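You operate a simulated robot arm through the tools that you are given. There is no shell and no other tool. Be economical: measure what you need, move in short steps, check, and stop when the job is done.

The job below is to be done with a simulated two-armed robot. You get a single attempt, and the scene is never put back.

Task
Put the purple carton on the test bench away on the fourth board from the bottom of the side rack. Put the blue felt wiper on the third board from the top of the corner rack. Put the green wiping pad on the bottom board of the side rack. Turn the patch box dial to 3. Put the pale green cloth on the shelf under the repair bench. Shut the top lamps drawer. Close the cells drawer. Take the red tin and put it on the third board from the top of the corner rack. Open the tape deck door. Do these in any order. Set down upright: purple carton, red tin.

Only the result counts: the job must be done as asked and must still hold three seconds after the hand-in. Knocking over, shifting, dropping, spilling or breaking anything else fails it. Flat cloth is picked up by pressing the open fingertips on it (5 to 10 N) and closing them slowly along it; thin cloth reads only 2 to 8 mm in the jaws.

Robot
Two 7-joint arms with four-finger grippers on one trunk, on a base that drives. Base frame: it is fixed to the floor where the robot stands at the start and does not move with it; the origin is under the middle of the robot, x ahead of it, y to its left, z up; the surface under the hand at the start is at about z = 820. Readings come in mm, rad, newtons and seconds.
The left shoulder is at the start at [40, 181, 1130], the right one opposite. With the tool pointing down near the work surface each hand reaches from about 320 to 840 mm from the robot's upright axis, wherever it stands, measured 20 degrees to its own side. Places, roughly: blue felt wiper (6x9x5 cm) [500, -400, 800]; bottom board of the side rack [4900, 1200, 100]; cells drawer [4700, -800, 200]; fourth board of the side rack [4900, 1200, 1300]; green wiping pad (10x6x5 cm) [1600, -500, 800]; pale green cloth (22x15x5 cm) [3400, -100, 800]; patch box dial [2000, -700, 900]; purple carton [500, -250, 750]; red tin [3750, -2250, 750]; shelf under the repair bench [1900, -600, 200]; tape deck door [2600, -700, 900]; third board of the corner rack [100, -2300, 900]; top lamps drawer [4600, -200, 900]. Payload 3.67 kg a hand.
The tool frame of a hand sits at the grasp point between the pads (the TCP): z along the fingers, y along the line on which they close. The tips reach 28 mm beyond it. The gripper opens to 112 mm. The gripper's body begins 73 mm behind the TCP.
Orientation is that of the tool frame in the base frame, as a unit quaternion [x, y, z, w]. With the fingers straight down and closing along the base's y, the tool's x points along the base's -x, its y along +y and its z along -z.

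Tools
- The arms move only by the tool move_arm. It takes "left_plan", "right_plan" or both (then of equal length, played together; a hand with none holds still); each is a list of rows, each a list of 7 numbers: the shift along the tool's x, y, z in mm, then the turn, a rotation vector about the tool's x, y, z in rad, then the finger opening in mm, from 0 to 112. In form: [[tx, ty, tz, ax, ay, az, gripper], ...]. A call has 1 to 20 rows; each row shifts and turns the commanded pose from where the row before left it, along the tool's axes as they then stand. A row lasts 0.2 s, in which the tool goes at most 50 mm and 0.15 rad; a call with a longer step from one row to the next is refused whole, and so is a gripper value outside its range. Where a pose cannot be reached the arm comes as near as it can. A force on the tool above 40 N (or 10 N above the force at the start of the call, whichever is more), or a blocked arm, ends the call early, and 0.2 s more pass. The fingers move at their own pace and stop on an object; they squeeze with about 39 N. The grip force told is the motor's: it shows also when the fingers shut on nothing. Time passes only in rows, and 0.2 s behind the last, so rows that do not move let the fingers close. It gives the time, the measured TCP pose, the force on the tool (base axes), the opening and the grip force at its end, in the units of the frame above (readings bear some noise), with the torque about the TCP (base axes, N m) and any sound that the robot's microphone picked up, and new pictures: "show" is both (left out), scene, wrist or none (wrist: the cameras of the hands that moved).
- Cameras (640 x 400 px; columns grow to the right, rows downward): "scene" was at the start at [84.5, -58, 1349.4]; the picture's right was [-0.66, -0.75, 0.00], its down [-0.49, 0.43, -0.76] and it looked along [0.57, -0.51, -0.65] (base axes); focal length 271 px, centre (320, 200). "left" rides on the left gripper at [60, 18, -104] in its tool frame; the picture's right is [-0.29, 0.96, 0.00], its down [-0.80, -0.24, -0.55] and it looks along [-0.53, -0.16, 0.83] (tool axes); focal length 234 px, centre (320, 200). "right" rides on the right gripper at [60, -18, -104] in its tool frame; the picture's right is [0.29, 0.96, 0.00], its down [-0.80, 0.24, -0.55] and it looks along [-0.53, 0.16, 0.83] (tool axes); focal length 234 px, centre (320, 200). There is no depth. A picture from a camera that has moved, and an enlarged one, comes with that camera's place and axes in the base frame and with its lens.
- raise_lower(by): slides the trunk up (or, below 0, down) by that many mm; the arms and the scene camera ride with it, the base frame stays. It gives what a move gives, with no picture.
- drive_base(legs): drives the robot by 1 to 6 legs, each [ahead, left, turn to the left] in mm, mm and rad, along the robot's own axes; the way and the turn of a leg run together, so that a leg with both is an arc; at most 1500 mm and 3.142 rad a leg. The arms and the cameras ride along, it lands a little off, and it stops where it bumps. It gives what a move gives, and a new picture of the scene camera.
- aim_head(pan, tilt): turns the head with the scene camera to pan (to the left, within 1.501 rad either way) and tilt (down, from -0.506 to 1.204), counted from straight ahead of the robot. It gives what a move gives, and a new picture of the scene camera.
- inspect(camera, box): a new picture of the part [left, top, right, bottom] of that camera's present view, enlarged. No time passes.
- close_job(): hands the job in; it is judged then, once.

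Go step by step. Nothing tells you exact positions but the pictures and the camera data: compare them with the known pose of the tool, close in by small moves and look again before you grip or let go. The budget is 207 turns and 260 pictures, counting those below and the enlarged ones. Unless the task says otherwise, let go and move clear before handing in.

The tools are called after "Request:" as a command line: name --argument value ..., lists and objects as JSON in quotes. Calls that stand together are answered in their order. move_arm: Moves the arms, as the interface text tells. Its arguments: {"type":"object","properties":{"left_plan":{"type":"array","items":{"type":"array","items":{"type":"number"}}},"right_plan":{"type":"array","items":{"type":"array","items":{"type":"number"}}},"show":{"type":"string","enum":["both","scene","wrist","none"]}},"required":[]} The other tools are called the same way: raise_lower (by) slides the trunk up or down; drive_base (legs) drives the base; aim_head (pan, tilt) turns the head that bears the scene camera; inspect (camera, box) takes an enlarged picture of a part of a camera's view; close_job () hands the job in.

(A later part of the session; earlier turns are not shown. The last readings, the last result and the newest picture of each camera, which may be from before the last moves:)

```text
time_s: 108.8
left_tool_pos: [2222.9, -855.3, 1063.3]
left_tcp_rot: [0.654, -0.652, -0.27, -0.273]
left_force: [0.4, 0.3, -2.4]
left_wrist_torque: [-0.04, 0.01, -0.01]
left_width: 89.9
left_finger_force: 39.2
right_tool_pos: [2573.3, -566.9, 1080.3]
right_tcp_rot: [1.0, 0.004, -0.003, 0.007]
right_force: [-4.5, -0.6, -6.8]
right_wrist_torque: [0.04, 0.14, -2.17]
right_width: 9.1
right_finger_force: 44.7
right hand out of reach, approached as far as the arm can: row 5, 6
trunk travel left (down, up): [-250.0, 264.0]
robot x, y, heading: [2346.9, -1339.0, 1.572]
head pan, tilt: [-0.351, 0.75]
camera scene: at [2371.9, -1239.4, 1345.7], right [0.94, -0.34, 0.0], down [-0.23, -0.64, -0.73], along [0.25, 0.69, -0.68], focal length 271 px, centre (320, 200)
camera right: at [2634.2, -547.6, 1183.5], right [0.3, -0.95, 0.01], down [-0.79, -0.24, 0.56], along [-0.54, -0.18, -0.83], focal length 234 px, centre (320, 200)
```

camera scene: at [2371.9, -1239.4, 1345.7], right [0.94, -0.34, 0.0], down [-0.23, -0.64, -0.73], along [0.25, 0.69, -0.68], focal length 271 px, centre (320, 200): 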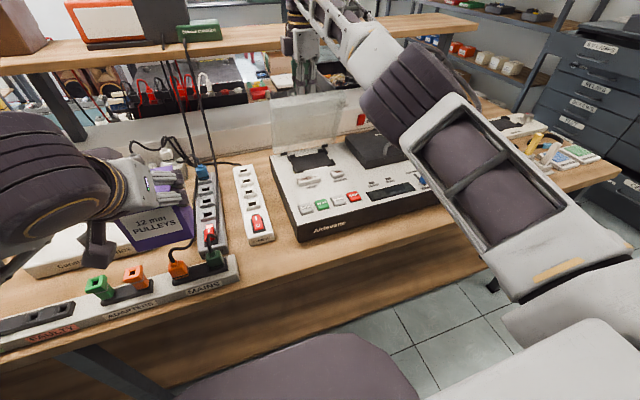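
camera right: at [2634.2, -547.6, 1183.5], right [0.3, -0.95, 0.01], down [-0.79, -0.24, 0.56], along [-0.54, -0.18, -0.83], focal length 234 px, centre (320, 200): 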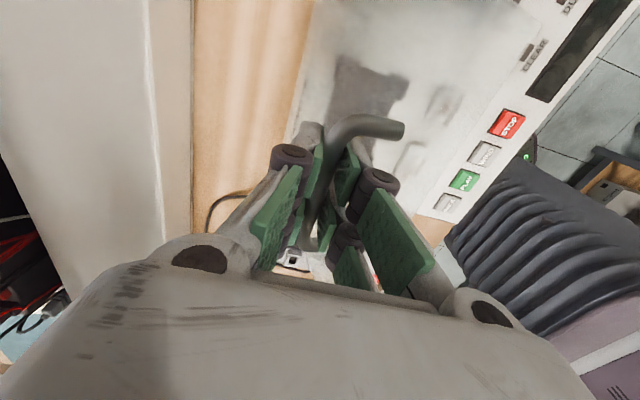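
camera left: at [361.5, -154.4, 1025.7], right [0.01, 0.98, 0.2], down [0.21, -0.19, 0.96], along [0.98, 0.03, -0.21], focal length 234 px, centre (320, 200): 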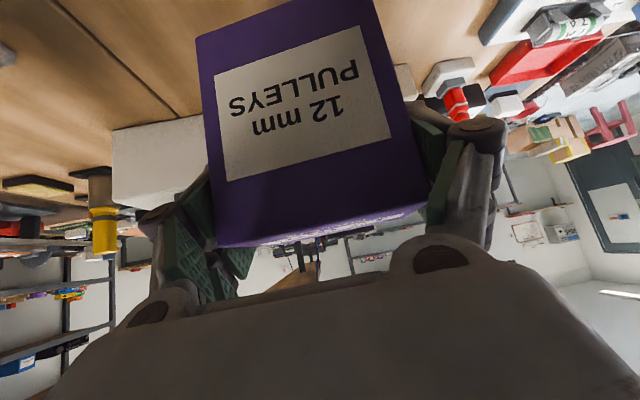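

Door is at ~70°, arm at full reach. The arc is now mostly forward, so I creep the base forward 35 mm.

Request:
drive_base --legs '[[35, 0, 0]]'

```text
time_s: 109.7
left_tool_pos: [2221.8, -819.5, 1062.8]
left_tcp_rot: [0.655, -0.651, -0.269, -0.273]
left_force: [-0.8, 0.4, -2.9]
left_wrist_torque: [0.0, -0.01, 0.0]
left_width: 89.8
left_finger_force: 38.9
right_tool_pos: [2573.0, -530.7, 1080.1]
right_tcp_rot: [1.0, 0.004, -0.003, 0.008]
right_force: [-9.3, -1.9, -7.4]
right_wrist_torque: [-0.21, -0.18, -2.05]
right_width: 9.3
right_finger_force: 45.2
trunk travel left (down, up): [-250.0, 264.0]
robot x, y, heading: [2343.4, -1302.7, 1.576]
head pan, tilt: [-0.351, 0.75]
camera scene: at [2371.4, -1203.2, 1345.5], right [0.94, -0.34, 0.0], down [-0.23, -0.64, -0.73], along [0.25, 0.69, -0.68], focal length 271 px, centre (320, 200)
```

scene: 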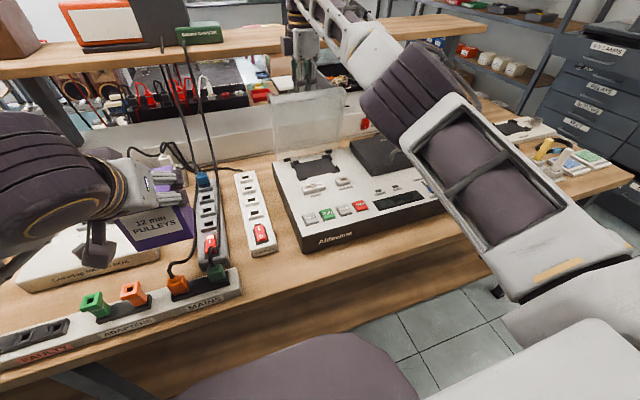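

Near vertical now. I creep another 35 mm with a small downward allowance first.

Request:
move_arm --right_plan '[[0, 0, 3, 0, 0, 0, 2]]' --show "none"

Request:
drive_base --legs '[[35, 0, 0]]'

```text
time_s: 110.1
left_tool_pos: [2222.7, -824.6, 1063.5]
left_tcp_rot: [0.654, -0.651, -0.271, -0.274]
left_force: [0.5, 0.2, -2.0]
left_wrist_torque: [-0.01, -0.03, -0.02]
left_width: 89.8
left_finger_force: 38.9
right_tool_pos: [2573.8, -533.6, 1080.0]
right_tcp_rot: [1.0, 0.004, -0.004, 0.005]
right_force: [-2.9, 0.1, 6.0]
right_wrist_torque: [-0.13, 0.32, -2.19]
right_width: 9.2
right_finger_force: 45.0
trunk travel left (down, up): [-250.0, 264.0]
robot x, y, heading: [2342.6, -1302.4, 1.578]
head pan, tilt: [-0.351, 0.75]
```

```text
time_s: 111.3
left_tool_pos: [2222.3, -788.1, 1063.4]
left_tcp_rot: [0.654, -0.652, -0.269, -0.273]
left_force: [-1.2, -0.6, -1.3]
left_wrist_torque: [0.02, -0.01, -0.01]
left_width: 89.6
left_finger_force: 39.4
right_tool_pos: [2574.5, -497.8, 1073.4]
right_tcp_rot: [1.0, 0.002, -0.004, 0.011]
right_force: [-3.7, -0.7, -3.2]
right_wrist_torque: [0.05, 0.41, -2.09]
right_width: 9.3
right_finger_force: 45.0
trunk travel left (down, up): [-250.0, 264.0]
robot x, y, heading: [2341.3, -1267.4, 1.569]
head pan, tilt: [-0.351, 0.75]
stopped in leg 1: the force on the tool passed its limit at 45 N (the readings are from after the stop); the commanded pose is now the measured one
camera scene: at [2372.0, -1171.3, 1345.9], right [0.94, -0.34, 0.0], down [-0.23, -0.64, -0.73], along [0.25, 0.69, -0.68], focal length 271 px, centre (320, 200)
```

scene: 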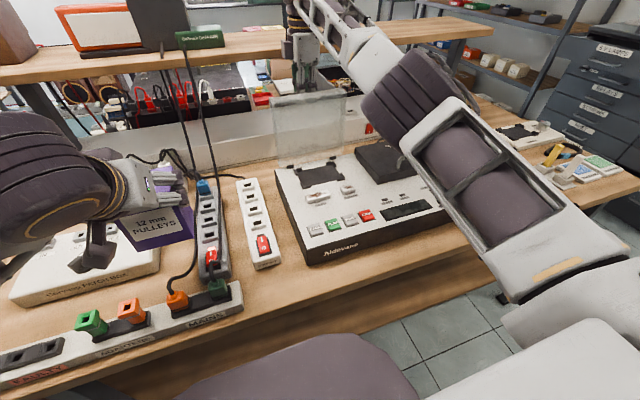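

It hit a stop near 95–100°. I open the fingers slightly and see if the door stays.

Request:
move_arm --right_plan '[[0, 0, 0, 0, 0, 0, 12], [0, 0, 0, 0, 0, 0, 16], [0, 0, 0, 0, 0, 0, 20], [0, 0, 0, 0, 0, 0, 20], [0, 0, 0, 0, 0, 0, 20]]'

```text
time_s: 112.5
left_tool_pos: [2221.8, -787.8, 1063.8]
left_tcp_rot: [0.654, -0.652, -0.27, -0.273]
left_force: [0.6, 0.2, -2.5]
left_wrist_torque: [-0.01, 0.02, 0.02]
left_width: 89.9
left_finger_force: 38.8
right_tool_pos: [2574.4, -497.5, 1073.5]
right_tcp_rot: [1.0, 0.003, -0.003, 0.011]
right_force: [0.1, 0.5, -0.4]
right_wrist_torque: [0.01, 0.01, 0.01]
right_width: 19.9
right_finger_force: 0.1
trunk travel left (down, up): [-250.0, 264.0]
robot x, y, heading: [2347.1, -1266.4, 1.577]
head pan, tilt: [-0.351, 0.75]
camera scene: at [2372.4, -1170.2, 1345.8], right [0.94, -0.34, 0.0], down [-0.23, -0.64, -0.73], along [0.25, 0.69, -0.68], focal length 271 px, centre (320, 200)
camera right: at [2635.1, -478.3, 1176.5], right [0.29, -0.96, 0.02], down [-0.79, -0.23, 0.57], along [-0.54, -0.18, -0.82], focal length 234 px, centre (320, 200)
```

scene: 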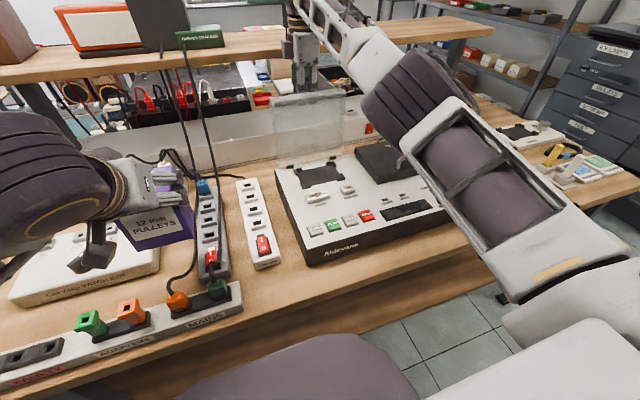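
right: 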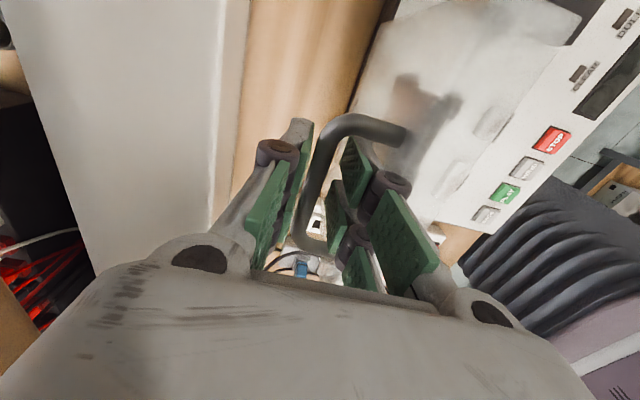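

The door leans back freely with no load. I withdraw straight up.

Request:
move_arm --right_plan '[[0, 0, -8, 0, 0, 0, 22], [0, 0, -10, 0, 0, 0, 22], [0, 0, -12, 0, 0, 0, 22], [0, 0, -15, 0, 0, 0, 22], [0, 0, -20, 0, 0, 0, 22], [0, 0, -20, 0, 0, 0, 22]]'

```text
time_s: 113.9
left_tool_pos: [2222.9, -787.3, 1063.4]
left_tcp_rot: [0.654, -0.651, -0.27, -0.274]
left_force: [0.3, -0.5, -2.2]
left_wrist_torque: [-0.02, 0.0, 0.01]
left_width: 89.5
left_finger_force: 39.0
right_tool_pos: [2584.3, -519.6, 1156.2]
right_tcp_rot: [1.0, 0.004, -0.004, 0.011]
right_force: [-1.3, -0.4, 0.0]
right_wrist_torque: [0.02, -0.03, 0.02]
right_width: 21.6
right_finger_force: 0.1
right hand out of reach, approached as far as the arm can: row 2, 3, 4, 5, 6
trunk travel left (down, up): [-250.0, 264.0]
robot x, y, heading: [2340.4, -1265.6, 1.568]
head pan, tilt: [-0.351, 0.75]
camera scene: at [2372.2, -1171.0, 1345.9], right [0.94, -0.34, 0.0], down [-0.23, -0.64, -0.73], along [0.25, 0.69, -0.68], focal length 271 px, centre (320, 200)
camera right: at [2644.4, -501.0, 1260.0], right [0.29, -0.96, 0.02], down [-0.79, -0.23, 0.57], along [-0.54, -0.18, -0.82], focal length 234 px, centre (320, 200)
```

scene: 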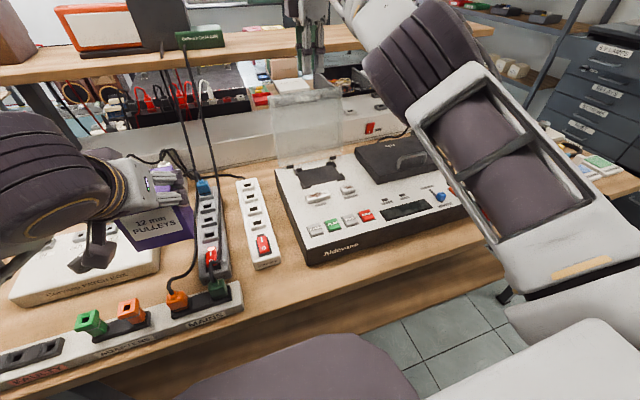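
right: 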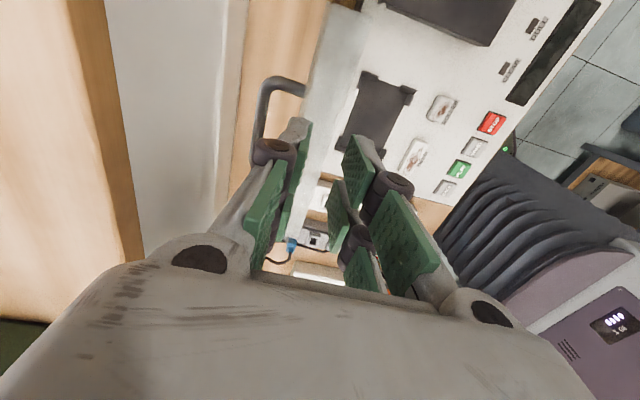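

The door stands open, leaning back. I pull the hand back toward the robot, then restore its yaw.

Request:
move_arm --right_plan '[[0, 40, 0, 0, 0, 0, 22], [0, 40, 0, 0, 0, 0, 22], [0, 40, 0, 0, 0, 0, 22], [0, 40, 0, 0, 0, 0, 50], [0, 40, 0, 0, 0, 0, 80], [0, 0, 0, 0, 0, 0.143, 80], [0, 0, 0, 0, 0, 0.143, 80], [0, 0, 0, 0, 0, 0.143, 80], [0, 0, 0, 0, 0, 0.143, 80], [0, 0, 0, 0, 0, 0.143, 80], [0, 0, 0, 0, 0, 0.143, 80], [0, 0, 0, 0, 0, 0.143, 80], [0, 0, 0, 0, 0, 0.143, 80], [0, 0, 0, 0, 0, 0.143, 80], [0, 0, 0, 0, 0, 0.143, 80], [0, 0, 0, 0, 0, 0.143, 80]]' --show "scene"

```text
time_s: 117.3
left_tool_pos: [2222.1, -786.9, 1063.8]
left_tcp_rot: [0.654, -0.652, -0.27, -0.274]
left_force: [0.1, 0.0, -1.9]
left_wrist_torque: [-0.02, 0.01, 0.0]
left_width: 89.8
left_finger_force: 39.6
right_tool_pos: [2583.9, -519.8, 1156.6]
right_tcp_rot: [0.708, -0.706, 0.006, 0.011]
right_force: [-0.4, -0.3, 0.0]
right_wrist_torque: [-0.02, 0.02, -0.03]
right_width: 80.0
right_finger_force: 0.1
right hand out of reach, approached as far as the arm can: row 1, 2, 3, 4, 5
trunk travel left (down, up): [-250.0, 264.0]
robot x, y, heading: [2341.4, -1269.9, 1.57]
head pan, tilt: [-0.351, 0.75]
camera scene: at [2372.4, -1170.3, 1345.8], right [0.94, -0.34, 0.0], down [-0.23, -0.64, -0.73], along [0.25, 0.69, -0.68], focal length 271 px, centre (320, 200)
```

scene: 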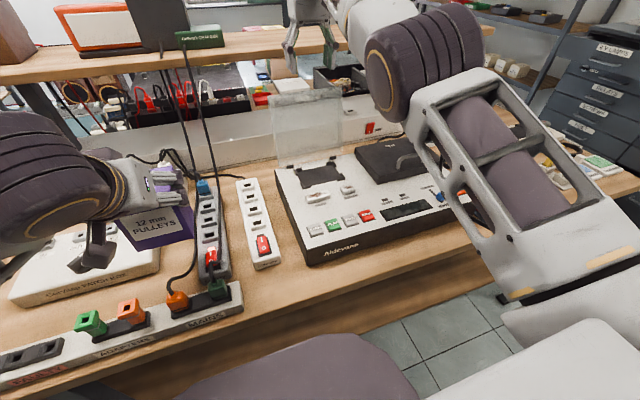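

The hand did not translate yet; now in neutral yaw I pull it back.

Request:
move_arm --right_plan '[[40, 0, 0, 0, 0, 0, 80], [40, 0, 0, 0, 0, 0, 80], [40, 0, 0, 0, 0, 0, 80], [40, 0, 0, 0, 0, 0, 80], [40, 0, 0, 0, 0, 0, 80]]' --show "wrist"

```text
time_s: 118.5
left_tool_pos: [2222.8, -787.4, 1064.2]
left_tcp_rot: [0.654, -0.652, -0.27, -0.273]
left_force: [0.1, 0.4, -1.8]
left_wrist_torque: [-0.04, 0.02, 0.01]
left_width: 89.5
left_finger_force: 38.8
right_tool_pos: [2583.1, -538.2, 1201.0]
right_tcp_rot: [0.709, -0.705, 0.004, 0.01]
right_force: [-0.2, -0.1, 0.7]
right_wrist_torque: [0.0, 0.0, -0.02]
right_width: 80.1
right_finger_force: 0.1
right hand out of reach, approached as far as the arm can: row 1, 2, 3, 4, 5
trunk travel left (down, up): [-250.0, 264.0]
robot x, y, heading: [2343.1, -1266.6, 1.572]
head pan, tilt: [-0.351, 0.75]
camera right: at [2602.1, -597.3, 1306.0], right [-0.96, -0.29, 0.01], down [-0.24, 0.81, 0.54], along [-0.17, 0.51, -0.84], focal length 234 px, centre (320, 200)
```

right: 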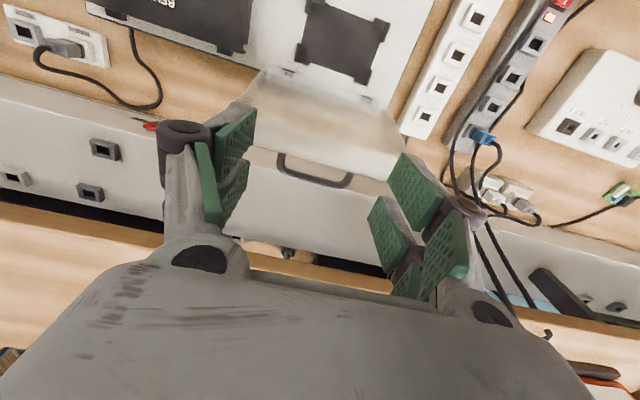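

Odd arm posture; I simply back the base off instead.

Request:
drive_base --legs '[[-220, 0, 0]]'

Request:
move_arm --right_plan '[[20, 0, 20, 0, 0, 0, 80], [20, 0, 20, 0, 0, 0, 80], [20, 0, 20, 0, 0, 0, 80], [20, 0, 20, 0, 0, 0, 80], [20, 0, 20, 0, 0, 0, 80]]' --show "scene"

```text
time_s: 120.3
left_tool_pos: [2223.5, -1011.3, 1062.9]
left_tcp_rot: [0.654, -0.652, -0.269, -0.273]
left_force: [1.1, -0.1, -2.0]
left_wrist_torque: [-0.03, -0.01, -0.02]
left_width: 89.7
left_finger_force: 39.1
right_tool_pos: [2584.6, -764.2, 1202.4]
right_tcp_rot: [0.708, -0.706, 0.005, 0.011]
right_force: [-0.6, 0.1, 0.2]
right_wrist_torque: [0.06, -0.02, -0.04]
right_width: 79.9
right_finger_force: 0.0
trunk travel left (down, up): [-250.0, 264.0]
robot x, y, heading: [2343.5, -1491.0, 1.567]
head pan, tilt: [-0.351, 0.75]
camera scene: at [2372.7, -1395.4, 1345.8], right [0.94, -0.34, 0.0], down [-0.23, -0.64, -0.73], along [0.25, 0.69, -0.68], focal length 271 px, centre (320, 200)
```

scene: 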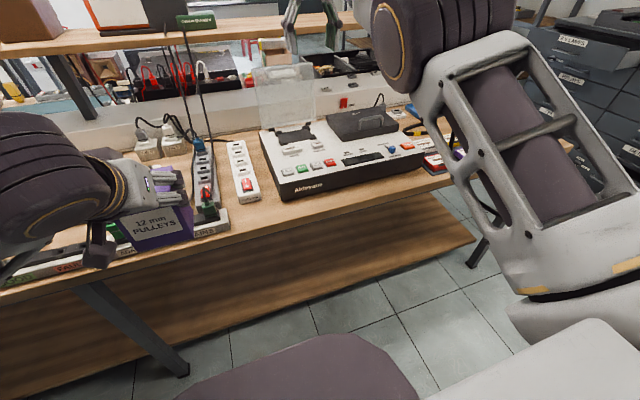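

```text
time_s: 121.5
left_tool_pos: [2223.6, -1012.3, 1064.4]
left_tcp_rot: [-0.653, 0.653, 0.27, 0.274]
left_force: [-0.4, 0.6, -1.6]
left_wrist_torque: [-0.02, 0.0, 0.02]
left_width: 90.0
left_finger_force: 38.9
right_tool_pos: [2579.6, -744.4, 1149.0]
right_tcp_rot: [0.708, -0.706, 0.005, 0.011]
right_force: [-0.8, -0.5, -0.1]
right_wrist_torque: [0.0, 0.02, 0.0]
right_width: 79.6
right_finger_force: 0.0
right hand out of reach, approached as far as the arm can: row 1, 2, 3, 4, 5
trunk travel left (down, up): [-250.0, 264.0]
robot x, y, heading: [2342.3, -1493.7, 1.566]
head pan, tilt: [-0.351, 0.75]
camera scene: at [2372.8, -1394.8, 1345.8], right [0.94, -0.34, 0.0], down [-0.24, -0.64, -0.73], along [0.25, 0.69, -0.68], focal length 271 px, centre (320, 200)
```

scene: 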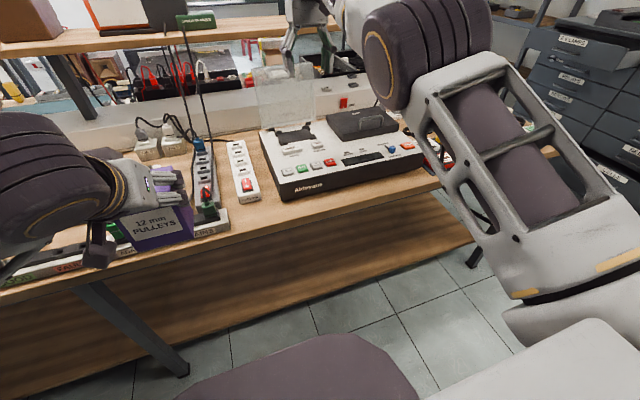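

The commanded pose has run too close to the body; I command it outward to a normal reach.

Request:
move_arm --right_plan '[[-45, 0, 0, 0, 0, 0, 80], [-45, 0, 0, 0, 0, 0, 80], [-45, 0, 0, 0, 0, 0, 80], [-45, 0, 0, 0, 0, 0, 80], [0, 0, 0, 0, 0, 0, 80]]' --show "scene"

```text
time_s: 122.7
left_tool_pos: [2224.2, -1011.3, 1064.1]
left_tcp_rot: [0.653, -0.653, -0.27, -0.274]
left_force: [-0.2, -0.2, -1.4]
left_wrist_torque: [-0.01, 0.0, 0.03]
left_width: 89.7
left_finger_force: 38.8
right_tool_pos: [2589.5, -740.4, 1139.4]
right_tcp_rot: [0.707, -0.707, 0.005, 0.01]
right_force: [0.7, -0.7, 0.2]
right_wrist_torque: [-0.02, 0.02, 0.04]
right_width: 80.0
right_finger_force: 0.1
right hand out of reach, approached as far as the arm can: row 1, 2, 3, 4
trunk travel left (down, up): [-250.0, 264.0]
robot x, y, heading: [2342.4, -1494.6, 1.569]
head pan, tilt: [-0.351, 0.75]
camera scene: at [2372.4, -1395.4, 1345.9], right [0.94, -0.34, 0.0], down [-0.23, -0.64, -0.73], along [0.25, 0.69, -0.68], focal length 271 px, centre (320, 200)
```

scene: 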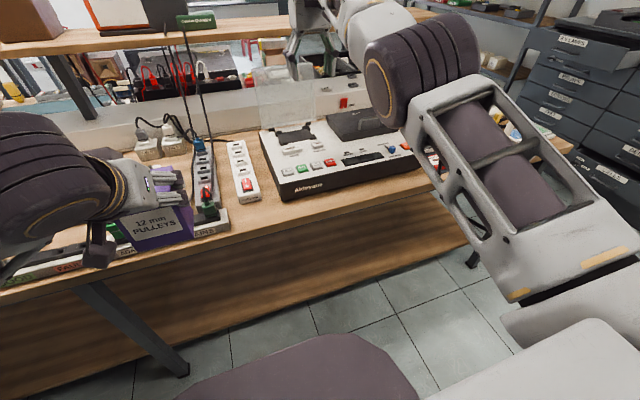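

I command toward where the hand actually is, to get the arm tracking again.

Request:
move_arm --right_plan '[[-48, 0, 0, 0, 0, 0, 80], [-48, 0, 0, 0, 0, 0, 80], [-48, 0, 0, 0, 0, 0, 80], [-48, 0, 0, 0, 0, 0, 80], [-48, 0, 0, 0, 0, 0, 80], [-48, 0, 0, 0, 0, 0, 80], [0, 0, 0, 0, 0, 0, 80], [0, 0, 0, 0, 0, 0, 80]]' --show "none"

```text
time_s: 124.5
left_tool_pos: [2224.1, -1010.8, 1064.0]
left_tcp_rot: [-0.653, 0.653, 0.27, 0.274]
left_force: [1.3, 0.0, -2.2]
left_wrist_torque: [0.0, 0.01, -0.02]
left_width: 89.7
left_finger_force: 38.6
right_tool_pos: [2598.0, -732.7, 1116.0]
right_tcp_rot: [0.708, -0.706, 0.004, 0.011]
right_force: [0.6, -0.6, -1.0]
right_wrist_torque: [0.0, -0.03, 0.01]
right_width: 80.1
right_finger_force: 0.1
right hand out of reach, approached as far as the arm can: row 1, 2, 3, 4, 5, 6
trunk travel left (down, up): [-250.0, 264.0]
robot x, y, heading: [2345.1, -1492.5, 1.57]
head pan, tilt: [-0.351, 0.75]
```

Request:
move_arm --right_plan '[[10, 0, 10, 0, 0, 0, 80], [10, 0, 10, 0, 0, 0, 80], [20, 0, 10, 0, 0, 0, 80], [20, 0, 10, 0, 0, 0, 80]]' --show "scene"

```text
time_s: 125.5
left_tool_pos: [2225.0, -1011.4, 1063.0]
left_tcp_rot: [0.653, -0.653, -0.27, -0.273]
left_force: [0.1, -0.1, -2.2]
left_wrist_torque: [-0.04, -0.03, -0.01]
left_width: 89.8
left_finger_force: 39.4
right_tool_pos: [2596.4, -731.6, 1116.0]
right_tcp_rot: [0.708, -0.707, 0.006, 0.01]
right_force: [-0.3, 0.0, 0.8]
right_wrist_torque: [-0.03, 0.0, -0.01]
right_width: 80.0
right_finger_force: 0.1
right hand out of reach, approached as far as the arm can: row 1, 2, 3, 4
trunk travel left (down, up): [-250.0, 264.0]
robot x, y, heading: [2341.5, -1493.9, 1.572]
head pan, tilt: [-0.351, 0.75]
camera scene: at [2372.7, -1395.0, 1345.8], right [0.94, -0.34, 0.0], down [-0.24, -0.64, -0.73], along [0.25, 0.69, -0.68], focal length 271 px, centre (320, 200)
```

scene: 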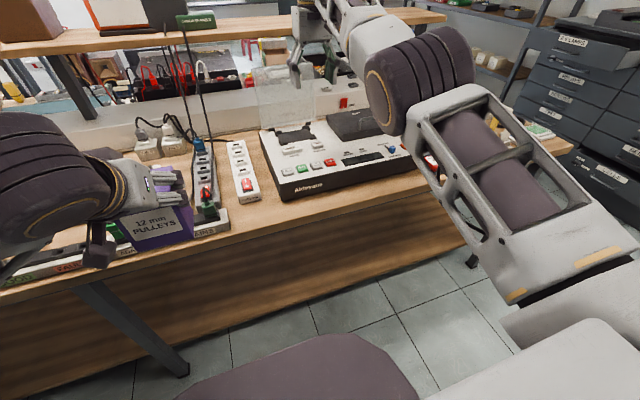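

The arm is on a joint limit at this wrist roll. I rotate the hand back to the 90° yaw where it moved freely.

Request:
move_arm --right_plan '[[0, 0, 0, 0, 0, -0.143, 80], [0, 0, 0, 0, 0, -0.143, 80], [0, 0, 0, 0, 0, -0.143, 80], [0, 0, 0, 0, 0, -0.143, 80], [0, 0, 0, 0, 0, -0.143, 80], [0, 0, 0, 0, 0, -0.143, 80], [0, 0, 0, 0, 0, -0.143, 80], [0, 0, 0, 0, 0, -0.143, 80], [0, 0, 0, 0, 0, -0.143, 80], [0, 0, 0, 0, 0, -0.143, 80], [0, 0, 0, 0, 0, -0.143, 80], [0, 0, 0, 0, 0, 0, 80], [0, 0, 0, 0, 0, 0, 80]]' --show "scene"

```text
time_s: 128.3
left_tool_pos: [2223.5, -1011.1, 1064.1]
left_tcp_rot: [0.653, -0.652, -0.27, -0.273]
left_force: [0.8, -1.0, -1.8]
left_wrist_torque: [-0.01, 0.03, 0.02]
left_width: 89.6
left_finger_force: 38.9
right_tool_pos: [2596.3, -732.8, 1117.1]
right_tcp_rot: [1.0, 0.003, -0.005, 0.01]
right_force: [-0.6, 0.6, -0.2]
right_wrist_torque: [-0.02, 0.01, 0.01]
right_width: 80.3
right_finger_force: 0.1
trunk travel left (down, up): [-250.0, 264.0]
robot x, y, heading: [2343.2, -1497.9, 1.571]
head pan, tilt: [-0.351, 0.75]
camera scene: at [2372.7, -1394.9, 1345.8], right [0.94, -0.34, 0.0], down [-0.24, -0.64, -0.73], along [0.25, 0.69, -0.68], focal length 271 px, centre (320, 200)
```

scene: 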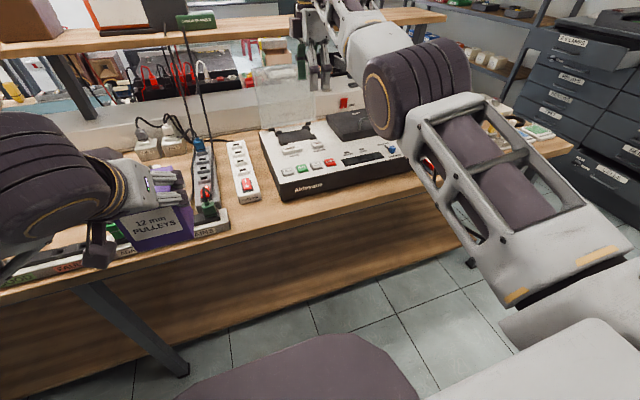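

Request:
move_arm --right_plan '[[0, 0, 20, 0, 0, 0, 80], [0, 0, 20, 0, 0, 0, 80]]' --show "none"

Request:
move_arm --right_plan '[[0, 20, 0, 0, 0, 0, 80], [0, 20, 0, 0, 0, 0, 80]]' --show "none"

Request:
move_arm --right_plan '[[20, 0, 0, 0, 0, 0, 80], [20, 0, 0, 0, 0, 0, 80]]' --show "none"

```text
time_s: 128.9
left_tool_pos: [2222.3, -1012.3, 1063.5]
left_tcp_rot: [0.654, -0.653, -0.269, -0.273]
left_force: [-0.2, 0.4, -1.8]
left_wrist_torque: [-0.02, -0.04, 0.02]
left_width: 89.6
left_finger_force: 38.9
right_tool_pos: [2592.9, -732.9, 1076.9]
right_tcp_rot: [1.0, 0.002, -0.004, 0.01]
right_force: [-0.9, 0.8, 0.2]
right_wrist_torque: [-0.05, -0.02, -0.01]
right_width: 79.7
right_finger_force: 0.0
trunk travel left (down, up): [-250.0, 264.0]
robot x, y, heading: [2341.7, -1491.1, 1.573]
head pan, tilt: [-0.351, 0.75]
```

```text
time_s: 129.5
left_tool_pos: [2223.0, -1012.2, 1062.3]
left_tcp_rot: [0.654, -0.652, -0.27, -0.274]
left_force: [-0.3, -0.9, -2.3]
left_wrist_torque: [-0.02, -0.02, 0.01]
left_width: 89.9
left_finger_force: 39.4
right_tool_pos: [2595.9, -774.9, 1077.1]
right_tcp_rot: [1.0, 0.003, -0.003, 0.012]
right_force: [-1.5, -0.3, -0.3]
right_wrist_torque: [0.04, 0.01, 0.01]
right_width: 79.9
right_finger_force: 0.1
trunk travel left (down, up): [-250.0, 264.0]
robot x, y, heading: [2346.2, -1487.3, 1.573]
head pan, tilt: [-0.351, 0.75]
```

```text
time_s: 130.1
left_tool_pos: [2223.2, -1010.4, 1063.8]
left_tcp_rot: [0.653, -0.653, -0.27, -0.274]
left_force: [-0.4, -0.4, -1.6]
left_wrist_torque: [0.0, 0.01, -0.02]
left_width: 89.7
left_finger_force: 38.7
right_tool_pos: [2636.6, -774.3, 1077.8]
right_tcp_rot: [1.0, 0.002, -0.005, 0.01]
right_force: [0.6, 0.2, -0.4]
right_wrist_torque: [0.0, 0.0, 0.0]
right_width: 80.0
right_finger_force: 0.0
trunk travel left (down, up): [-250.0, 264.0]
robot x, y, heading: [2345.2, -1491.7, 1.57]
head pan, tilt: [-0.351, 0.75]
```

It moves freely again. I bring it in and rotate back to neutral here.

Request:
move_arm --right_plan '[[-20, 30, 0, 0, 0, 0, 80], [-20, 30, 0, 0, 0, 0, 80], [-20, 30, 0, 0, 0, 0, 80], [0, 30, 0, 0, 0, 0, 80], [0, 0, 0, 0, 0, 0.143, 80], [0, 0, 0, 0, 0, 0.143, 80], [0, 0, 0, 0, 0, 0.143, 80], [0, 0, 0, 0, 0, 0.143, 80], [0, 0, 0, 0, 0, 0.143, 80], [0, 0, 0, 0, 0, 0.143, 80], [0, 0, 0, 0, 0, 0.143, 80], [0, 0, 0, 0, 0, 0.143, 80], [0, 0, 0, 0, 0, 0.143, 80], [0, 0, 0, 0, 0, 0.143, 80], [0, 0, 0, 0, 0, 0.143, 80], [20, 0, 0, 0, 0, 0, 80], [20, 0, 0, 0, 0, 0, 80]]' --show "scene"

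```text
time_s: 133.7
left_tool_pos: [2223.9, -1011.5, 1062.5]
left_tcp_rot: [-0.653, 0.653, 0.27, 0.274]
left_force: [0.0, 0.3, -2.3]
left_wrist_torque: [-0.02, -0.03, 0.0]
left_width: 89.7
left_finger_force: 39.3
right_tool_pos: [2577.1, -934.2, 1080.9]
right_tcp_rot: [0.707, -0.707, 0.004, 0.011]
right_force: [-0.2, -0.8, -0.9]
right_wrist_torque: [-0.04, -0.01, 0.02]
right_width: 80.0
right_finger_force: 0.1
trunk travel left (down, up): [-250.0, 264.0]
robot x, y, heading: [2340.0, -1488.8, 1.568]
head pan, tilt: [-0.351, 0.75]
camera scene: at [2372.8, -1395.5, 1345.9], right [0.94, -0.34, 0.0], down [-0.24, -0.64, -0.73], along [0.25, 0.69, -0.68], focal length 271 px, centre (320, 200)
```

scene: 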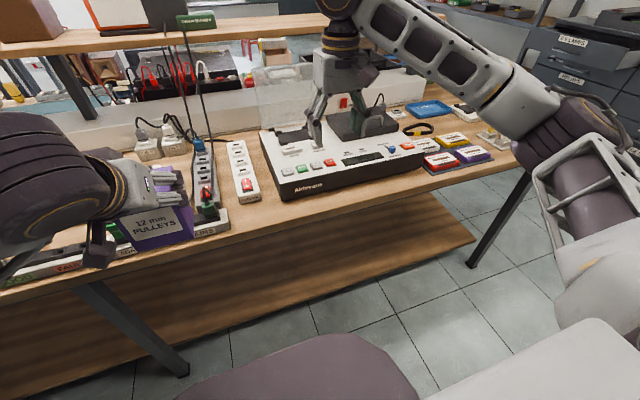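

Arm is normal again and the door stands open. Now I pitch the right hand 45° and drive to the green pad.

Request:
move_arm --right_plan '[[0, 0, 0, 0, -0.131, 0, 80], [0, 0, 0, 0, -0.131, 0, 80], [0, 0, 0, 0, -0.131, 0, 80], [0, 0, 0, 0, -0.131, 0, 80], [0, 0, 0, 0, -0.131, 0, 80], [0, 0, 0, 0, -0.131, 0, 112]]' --show "none"

Request:
drive_base --legs '[[0, 990, 0]]'

Request:
aim_head --pan -0.25 --tilt 0.6

```text
time_s: 135.1
left_tool_pos: [2224.3, -1012.2, 1064.5]
left_tcp_rot: [0.653, -0.652, -0.27, -0.274]
left_force: [0.4, -0.7, -2.3]
left_wrist_torque: [-0.01, 0.0, -0.01]
left_width: 89.9
left_finger_force: 38.9
right_tool_pos: [2575.6, -933.5, 1082.0]
right_tcp_rot: [-0.655, 0.656, 0.268, 0.262]
right_force: [0.3, -1.4, -0.8]
right_wrist_torque: [0.01, -0.01, 0.02]
right_width: 111.5
right_finger_force: 0.1
trunk travel left (down, up): [-250.0, 264.0]
robot x, y, heading: [2342.4, -1492.5, 1.57]
head pan, tilt: [-0.351, 0.75]
```

```text
time_s: 140.3
left_tool_pos: [1232.3, -1017.2, 1063.6]
left_tcp_rot: [0.657, -0.649, -0.27, -0.272]
left_force: [0.5, -0.3, -2.4]
left_wrist_torque: [-0.01, -0.01, -0.04]
left_width: 89.7
left_finger_force: 39.1
right_tool_pos: [1584.9, -935.5, 1081.9]
right_tcp_rot: [0.66, -0.652, -0.268, -0.259]
right_force: [0.9, 0.0, 0.5]
right_wrist_torque: [0.01, 0.0, -0.04]
right_width: 111.9
right_finger_force: 0.0
trunk travel left (down, up): [-250.0, 264.0]
robot x, y, heading: [1359.2, -1495.9, 1.582]
head pan, tilt: [-0.351, 0.75]
camera scene: at [1386.3, -1399.3, 1345.8], right [0.94, -0.33, 0.0], down [-0.23, -0.64, -0.73], along [0.24, 0.69, -0.68], focal length 271 px, centre (320, 200)
```

scene: 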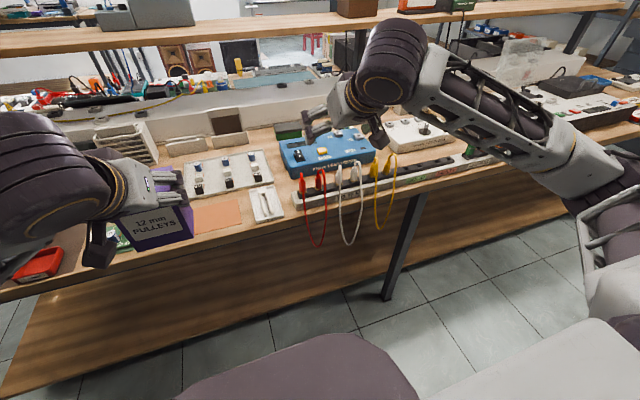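

```text
time_s: 141.0
left_tool_pos: [1233.6, -1017.0, 1062.8]
left_tcp_rot: [0.657, -0.648, -0.272, -0.272]
left_force: [-0.9, -0.1, -2.1]
left_wrist_torque: [-0.02, 0.04, -0.05]
left_width: 89.7
left_finger_force: 39.4
right_tool_pos: [1585.6, -934.6, 1082.2]
right_tcp_rot: [0.659, -0.653, -0.268, -0.26]
right_force: [-0.2, -0.1, -0.1]
right_wrist_torque: [-0.01, -0.01, -0.01]
right_width: 111.8
right_finger_force: 0.1
trunk travel left (down, up): [-250.0, 264.0]
robot x, y, heading: [1356.7, -1495.1, 1.58]
head pan, tilt: [-0.25, 0.6]
camera scene: at [1380.0, -1391.6, 1358.6], right [0.97, -0.24, 0.0], down [-0.13, -0.55, -0.82], along [0.2, 0.8, -0.57], focal length 271 px, centre (320, 200)
```

scene: 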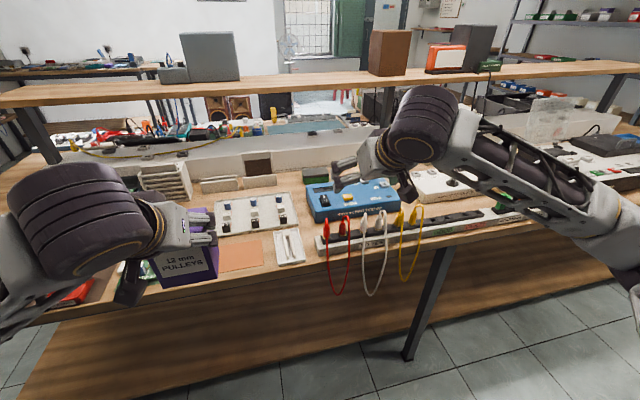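

The pad is behind the blue tester. I drive 180 mm closer and check the wrist view.

Request:
drive_base --legs '[[180, 0, -0.01]]'

Request:
inspect --camera "right" --box '[0, 0, 640, 400]'

```text
time_s: 142.6
left_tool_pos: [1234.8, -838.7, 1063.4]
left_tcp_rot: [0.654, -0.652, -0.269, -0.273]
left_force: [-0.1, 1.1, -2.4]
left_wrist_torque: [-0.04, 0.0, 0.0]
left_width: 89.7
left_finger_force: 39.0
right_tool_pos: [1586.2, -759.1, 1081.8]
right_tcp_rot: [0.657, -0.655, -0.267, -0.26]
right_force: [-0.3, 0.2, 0.5]
right_wrist_torque: [-0.02, 0.0, 0.02]
right_width: 112.0
right_finger_force: 0.1
trunk travel left (down, up): [-250.0, 264.0]
robot x, y, heading: [1354.9, -1323.1, 1.576]
head pan, tilt: [-0.25, 0.6]
camera scene: at [1379.3, -1213.5, 1358.6], right [0.97, -0.24, 0.0], down [-0.14, -0.55, -0.82], along [0.2, 0.8, -0.57], focal length 271 px, centre (320, 200)
```

scene: 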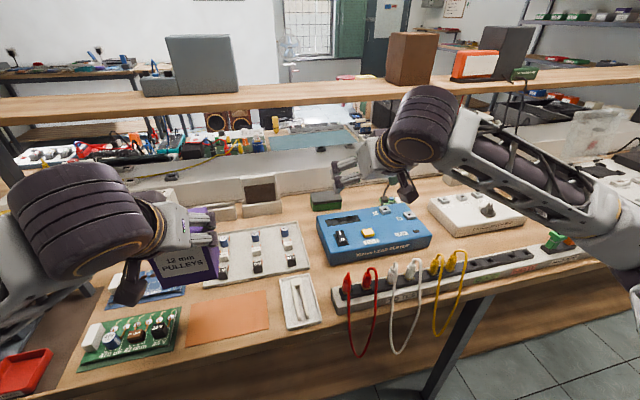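

```text
1.00 times, centred on (320, 200) of right (not enlarged: the box is as wide or as high as the picture)
camera zoom: at [1606.2, -875.3, 1114.1], right [-0.96, -0.22, -0.19], down [-0.23, 0.19, 0.95], along [-0.17, 0.96, -0.23], focal length 234 px, centre (320, 200)
```

zoom: 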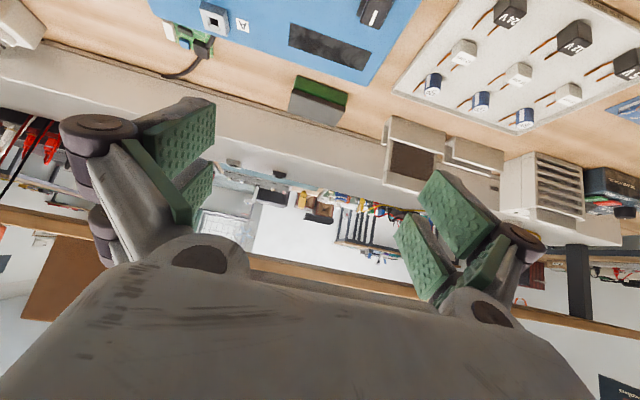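

Request:
inspect --camera "scene" --box '[290, 175, 370, 225]'

Request:
inspect --camera "right" --box '[256, 60, 384, 140]'

```text
8.00 times, centred on (330, 200) of scene
camera zoom: at [1379.3, -1213.5, 1358.6], right [0.97, -0.24, 0.0], down [-0.14, -0.55, -0.82], along [0.2, 0.8, -0.57], focal length 2168 px, centre (240, 200)
```

zoom: 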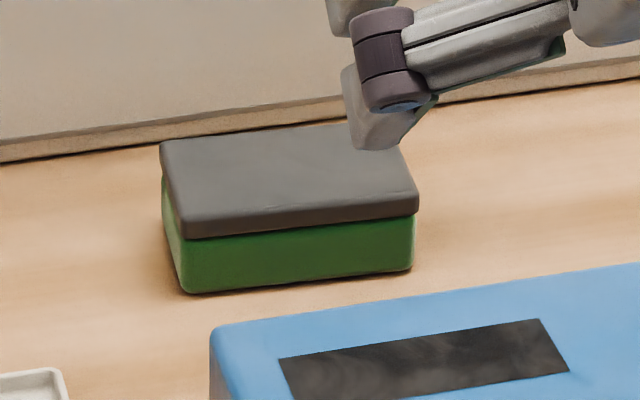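

```text
5.00 times, centred on (320, 100) of right
camera zoom: at [1606.2, -875.3, 1114.1], right [-0.96, -0.22, -0.19], down [-0.23, 0.19, 0.95], along [-0.17, 0.96, -0.23], focal length 1171 px, centre (320, 700)
```

zoom: 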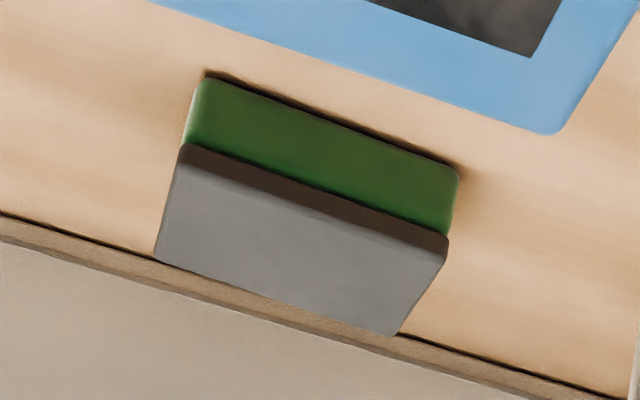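

Pad: ~100 mm long along x, centre ≈(1580,-465), top ≈850, tight but grippable lengthwise. I approach to 120 mm short on the grip line and look.

Request:
move_arm --right_plan '[[-7, 1, 42, 0, 0, 0, 112], [-7, 1, 42, 0, 0, 0, 112], [-7, 1, 42, 0, 0, 0, 112], [-7, 1, 42, 0, 0, 0, 112], [-7, 1, 42, 0, 0, 0, 112], [-7, 1, 42, 0, 0, 0, 112]]' --show "wrist"

```text
time_s: 144.0
left_tool_pos: [1235.2, -838.7, 1063.0]
left_tcp_rot: [0.655, -0.65, -0.27, -0.272]
left_force: [-1.1, 0.7, -2.2]
left_wrist_torque: [-0.03, 0.01, -0.02]
left_width: 89.8
left_finger_force: 38.5
right_tool_pos: [1577.1, -553.5, 927.6]
right_tcp_rot: [0.657, -0.655, -0.267, -0.26]
right_force: [0.0, 0.4, 0.5]
right_wrist_torque: [-0.02, 0.03, 0.01]
right_width: 111.9
right_finger_force: 0.1
trunk travel left (down, up): [-250.0, 264.0]
robot x, y, heading: [1357.2, -1317.0, 1.571]
head pan, tilt: [-0.25, 0.6]
camera right: at [1596.2, -669.8, 961.8], right [-0.96, -0.22, -0.19], down [-0.23, 0.19, 0.95], along [-0.17, 0.96, -0.23], focal length 234 px, centre (320, 200)
```

right: 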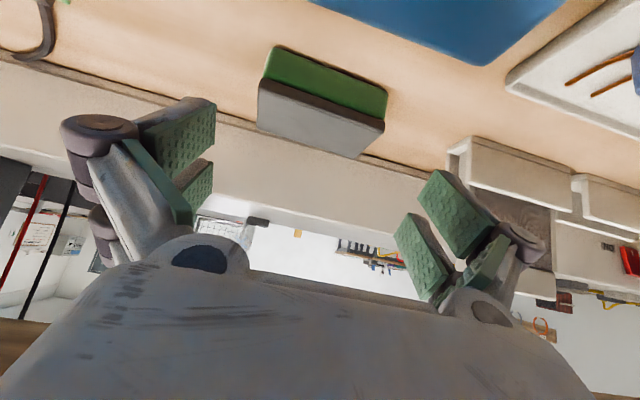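

Hand is centred (pad centre x≈1577.5). I advance 75 mm and recheck.

Request:
move_arm --right_plan '[[-1, 0, 25, 0, 0, 0, 112], [-1, 0, 25, 0, 0, 0, 112], [-1, 0, 25, 0, 0, 0, 112]]' --show "wrist"

```text
time_s: 144.8
left_tool_pos: [1234.3, -838.2, 1063.6]
left_tcp_rot: [0.656, -0.651, -0.27, -0.272]
left_force: [-0.7, 0.1, -1.5]
left_wrist_torque: [-0.01, -0.02, 0.0]
left_width: 90.1
left_finger_force: 38.6
right_tool_pos: [1576.2, -499.5, 874.9]
right_tcp_rot: [0.657, -0.654, -0.268, -0.261]
right_force: [0.7, 0.7, -0.5]
right_wrist_torque: [-0.03, 0.01, -0.01]
right_width: 112.1
right_finger_force: 0.0
trunk travel left (down, up): [-250.0, 264.0]
robot x, y, heading: [1356.8, -1320.5, 1.577]
head pan, tilt: [-0.25, 0.6]
camera right: at [1595.8, -616.1, 908.7], right [-0.96, -0.22, -0.19], down [-0.23, 0.19, 0.95], along [-0.17, 0.96, -0.23], focal length 234 px, centre (320, 200)
```

right: 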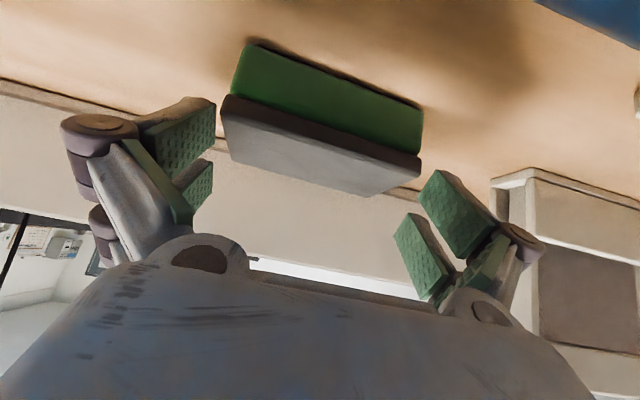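

Pad centre x≈1578; I shift 1.5 mm and advance slowly over its ends.

Request:
move_arm --right_plan '[[0, -1.5, 8, 0, 0, 0, 112], [0, 0, 8, 0, 0, 0, 112], [0, 0, 8, 0, 0, 0, 112]]' --show "wrist"

```text
time_s: 145.6
left_tool_pos: [1234.1, -839.5, 1063.1]
left_tcp_rot: [0.655, -0.65, -0.271, -0.273]
left_force: [0.5, 0.3, -2.2]
left_wrist_torque: [0.0, 0.0, 0.01]
left_width: 89.7
left_finger_force: 39.4
right_tool_pos: [1578.7, -484.9, 858.7]
right_tcp_rot: [0.658, -0.654, -0.267, -0.26]
right_force: [-0.5, -0.2, 0.5]
right_wrist_torque: [0.03, -0.01, 0.01]
right_width: 111.9
right_finger_force: 0.0
trunk travel left (down, up): [-250.0, 264.0]
robot x, y, heading: [1357.0, -1317.6, 1.579]
head pan, tilt: [-0.25, 0.6]
camera right: at [1597.4, -600.4, 892.4], right [-0.96, -0.21, -0.19], down [-0.23, 0.19, 0.95], along [-0.17, 0.96, -0.23], focal length 234 px, centre (320, 200)
```

right: 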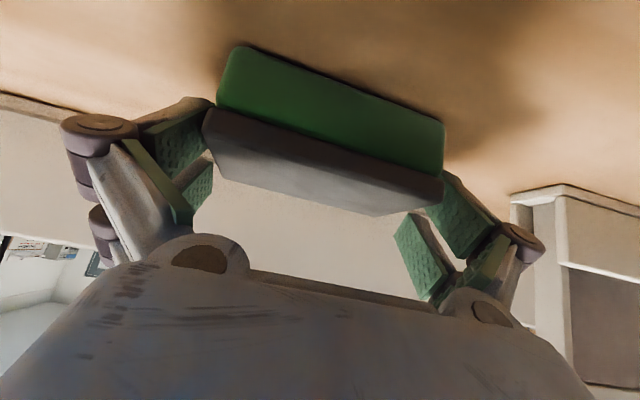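

Straddling without contact. I advance 14 mm more and close.

Request:
move_arm --right_plan '[[0, 0, 7, 0, 0, 0, 112], [0, 0, 6, 0, 0, 0, 112], [0, 0, 0, 0, 0, 0, 100], [0, 0, 0, 0, 0, 0, 90], [0, 0, 0, 0, 0, 0, 80], [0, 0, 0, 0, 0, 0, 80]]' --show "wrist"

```text
time_s: 147.0
left_tool_pos: [1233.4, -840.7, 1064.2]
left_tcp_rot: [0.655, -0.65, -0.271, -0.273]
left_force: [-0.2, -0.5, -1.4]
left_wrist_torque: [-0.04, -0.01, 0.0]
left_width: 89.6
left_finger_force: 39.3
right_tool_pos: [1579.0, -477.1, 853.4]
right_tcp_rot: [0.657, -0.653, -0.27, -0.262]
right_force: [2.2, 1.0, 4.8]
right_wrist_torque: [0.08, -0.2, -0.02]
right_width: 101.2
right_finger_force: 39.2
trunk travel left (down, up): [-250.0, 264.0]
robot x, y, heading: [1359.8, -1318.4, 1.571]
head pan, tilt: [-0.25, 0.6]
camera right: at [1597.9, -593.6, 885.9], right [-0.96, -0.21, -0.19], down [-0.23, 0.19, 0.95], along [-0.17, 0.96, -0.23], focal length 234 px, centre (320, 200)
```

right: 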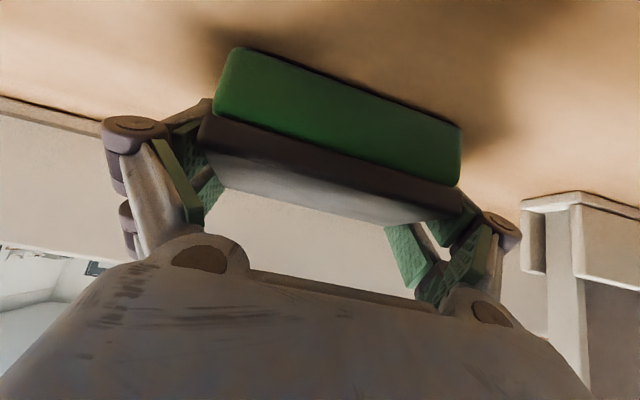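

Gripped at 101 mm with 39 N. I lift slowly to test.

Request:
move_arm --right_plan '[[-5, 0, -5, 0, 0, 0, 80], [-8, 0, -8, 0, 0, 0, 80], [-14, 0, -14, 0, 0, 0, 80], [-20, 0, -20, 0, 0, 0, 80], [-20, 0, -20, 0, 0, 0, 80]]' --show "wrist"

```text
time_s: 148.2
left_tool_pos: [1234.9, -840.6, 1064.2]
left_tcp_rot: [0.656, -0.65, -0.271, -0.272]
left_force: [-0.7, 1.0, -1.3]
left_wrist_torque: [-0.01, -0.05, 0.0]
left_width: 89.5
left_finger_force: 38.7
right_tool_pos: [1579.0, -476.1, 945.1]
right_tcp_rot: [0.658, -0.654, -0.267, -0.26]
right_force: [0.3, -0.9, -0.3]
right_wrist_torque: [0.04, 0.01, -0.02]
right_width: 100.9
right_finger_force: 39.3
trunk travel left (down, up): [-250.0, 264.0]
robot x, y, heading: [1354.5, -1320.8, 1.575]
head pan, tilt: [-0.25, 0.6]
camera right: at [1599.1, -591.0, 978.5], right [-0.96, -0.22, -0.19], down [-0.23, 0.19, 0.95], along [-0.17, 0.96, -0.23], focal length 234 px, centre (320, 200)
```

right: 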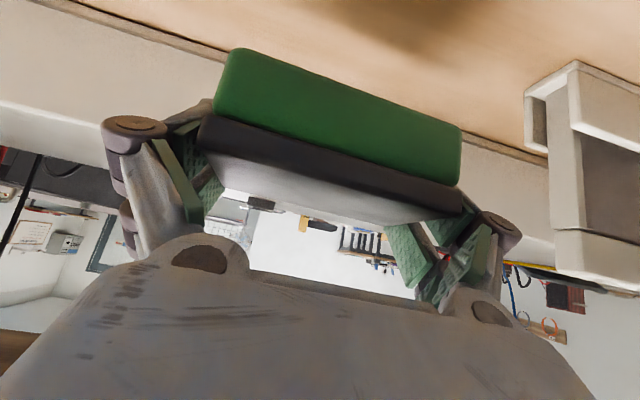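

Pad is held securely. I retract the hand, back off, turn to face +x, and drive down the aisle.

Request:
move_arm --right_plan '[[-10, 0, -30, 0, 0, 0, 80], [-10, 0, -30, 0, 0, 0, 80], [29, 0, -34, 0, 0, 0, 80], [29, 0, -34, 0, 0, 0, 80], [29, 0, -34, 0, 0, 0, 80], [29, 0, -34, 0, 0, 0, 80], [29, 0, -34, 0, 0, 0, 80], [29, 0, -34, 0, 0, 0, 80]]' --show "none"

Request:
aim_head --pan 0.3 --tilt 0.4

Request:
drive_base --legs '[[-150, 0, 0], [0, 0, -1.571], [1500, 0, 0]]'

```text
time_s: 150.0
left_tool_pos: [1234.5, -841.2, 1064.7]
left_tcp_rot: [0.655, -0.651, -0.271, -0.272]
left_force: [-0.4, -0.5, -2.1]
left_wrist_torque: [-0.04, 0.01, 0.01]
left_width: 89.6
left_finger_force: 39.7
right_tool_pos: [1582.0, -769.2, 1029.1]
right_tcp_rot: [0.657, -0.655, -0.268, -0.261]
right_force: [0.4, -1.2, 0.1]
right_wrist_torque: [0.0, -0.01, 0.01]
right_width: 100.5
right_finger_force: 39.4
trunk travel left (down, up): [-250.0, 264.0]
robot x, y, heading: [1358.1, -1319.9, 1.574]
head pan, tilt: [-0.25, 0.6]
```

```text
time_s: 150.9
left_tool_pos: [1235.1, -840.0, 1063.1]
left_tcp_rot: [0.654, -0.651, -0.271, -0.274]
left_force: [0.2, 0.2, -1.8]
left_wrist_torque: [0.01, -0.01, -0.01]
left_width: 89.6
left_finger_force: 39.0
right_tool_pos: [1582.1, -767.6, 1028.9]
right_tcp_rot: [0.657, -0.655, -0.268, -0.261]
right_force: [-0.3, -0.1, -0.3]
right_wrist_torque: [0.0, 0.02, 0.0]
right_width: 100.3
right_finger_force: 39.0
trunk travel left (down, up): [-250.0, 264.0]
robot x, y, heading: [1354.5, -1317.8, 1.571]
head pan, tilt: [0.3, 0.4]
camera scene: at [1330.1, -1212.1, 1376.9], right [0.95, 0.3, 0.0], down [0.12, -0.37, -0.92], along [-0.28, 0.88, -0.39], focal length 271 px, centre (320, 200)
```

scene: 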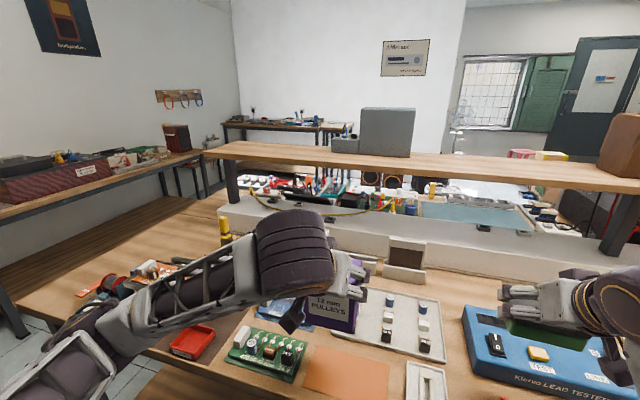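

```text
time_s: 163.8
left_tool_pos: [3351.0, -1310.1, 1062.4]
left_tcp_rot: [-0.014, 0.923, 0.003, 0.384]
left_force: [0.1, -0.1, -1.0]
left_wrist_torque: [-0.03, 0.03, 0.01]
left_width: 89.9
left_finger_force: 38.3
right_tool_pos: [3428.7, -1655.5, 1027.3]
right_tcp_rot: [-0.011, 0.928, 0.008, 0.373]
right_force: [0.4, 0.6, -1.0]
right_wrist_torque: [-0.04, -0.01, -0.03]
right_width: 99.8
right_finger_force: 39.1
trunk travel left (down, up): [-250.0, 264.0]
robot x, y, heading: [2867.5, -1443.3, 0.028]
head pan, tilt: [0.3, 0.4]
camera scene: at [2982.2, -1413.0, 1376.9], right [0.32, -0.95, 0.0], down [-0.37, -0.12, -0.92], along [0.87, 0.29, -0.39], focal length 271 px, centre (320, 200)
```

scene: 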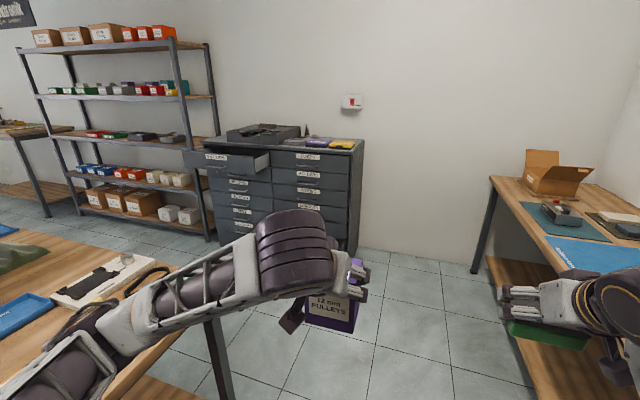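

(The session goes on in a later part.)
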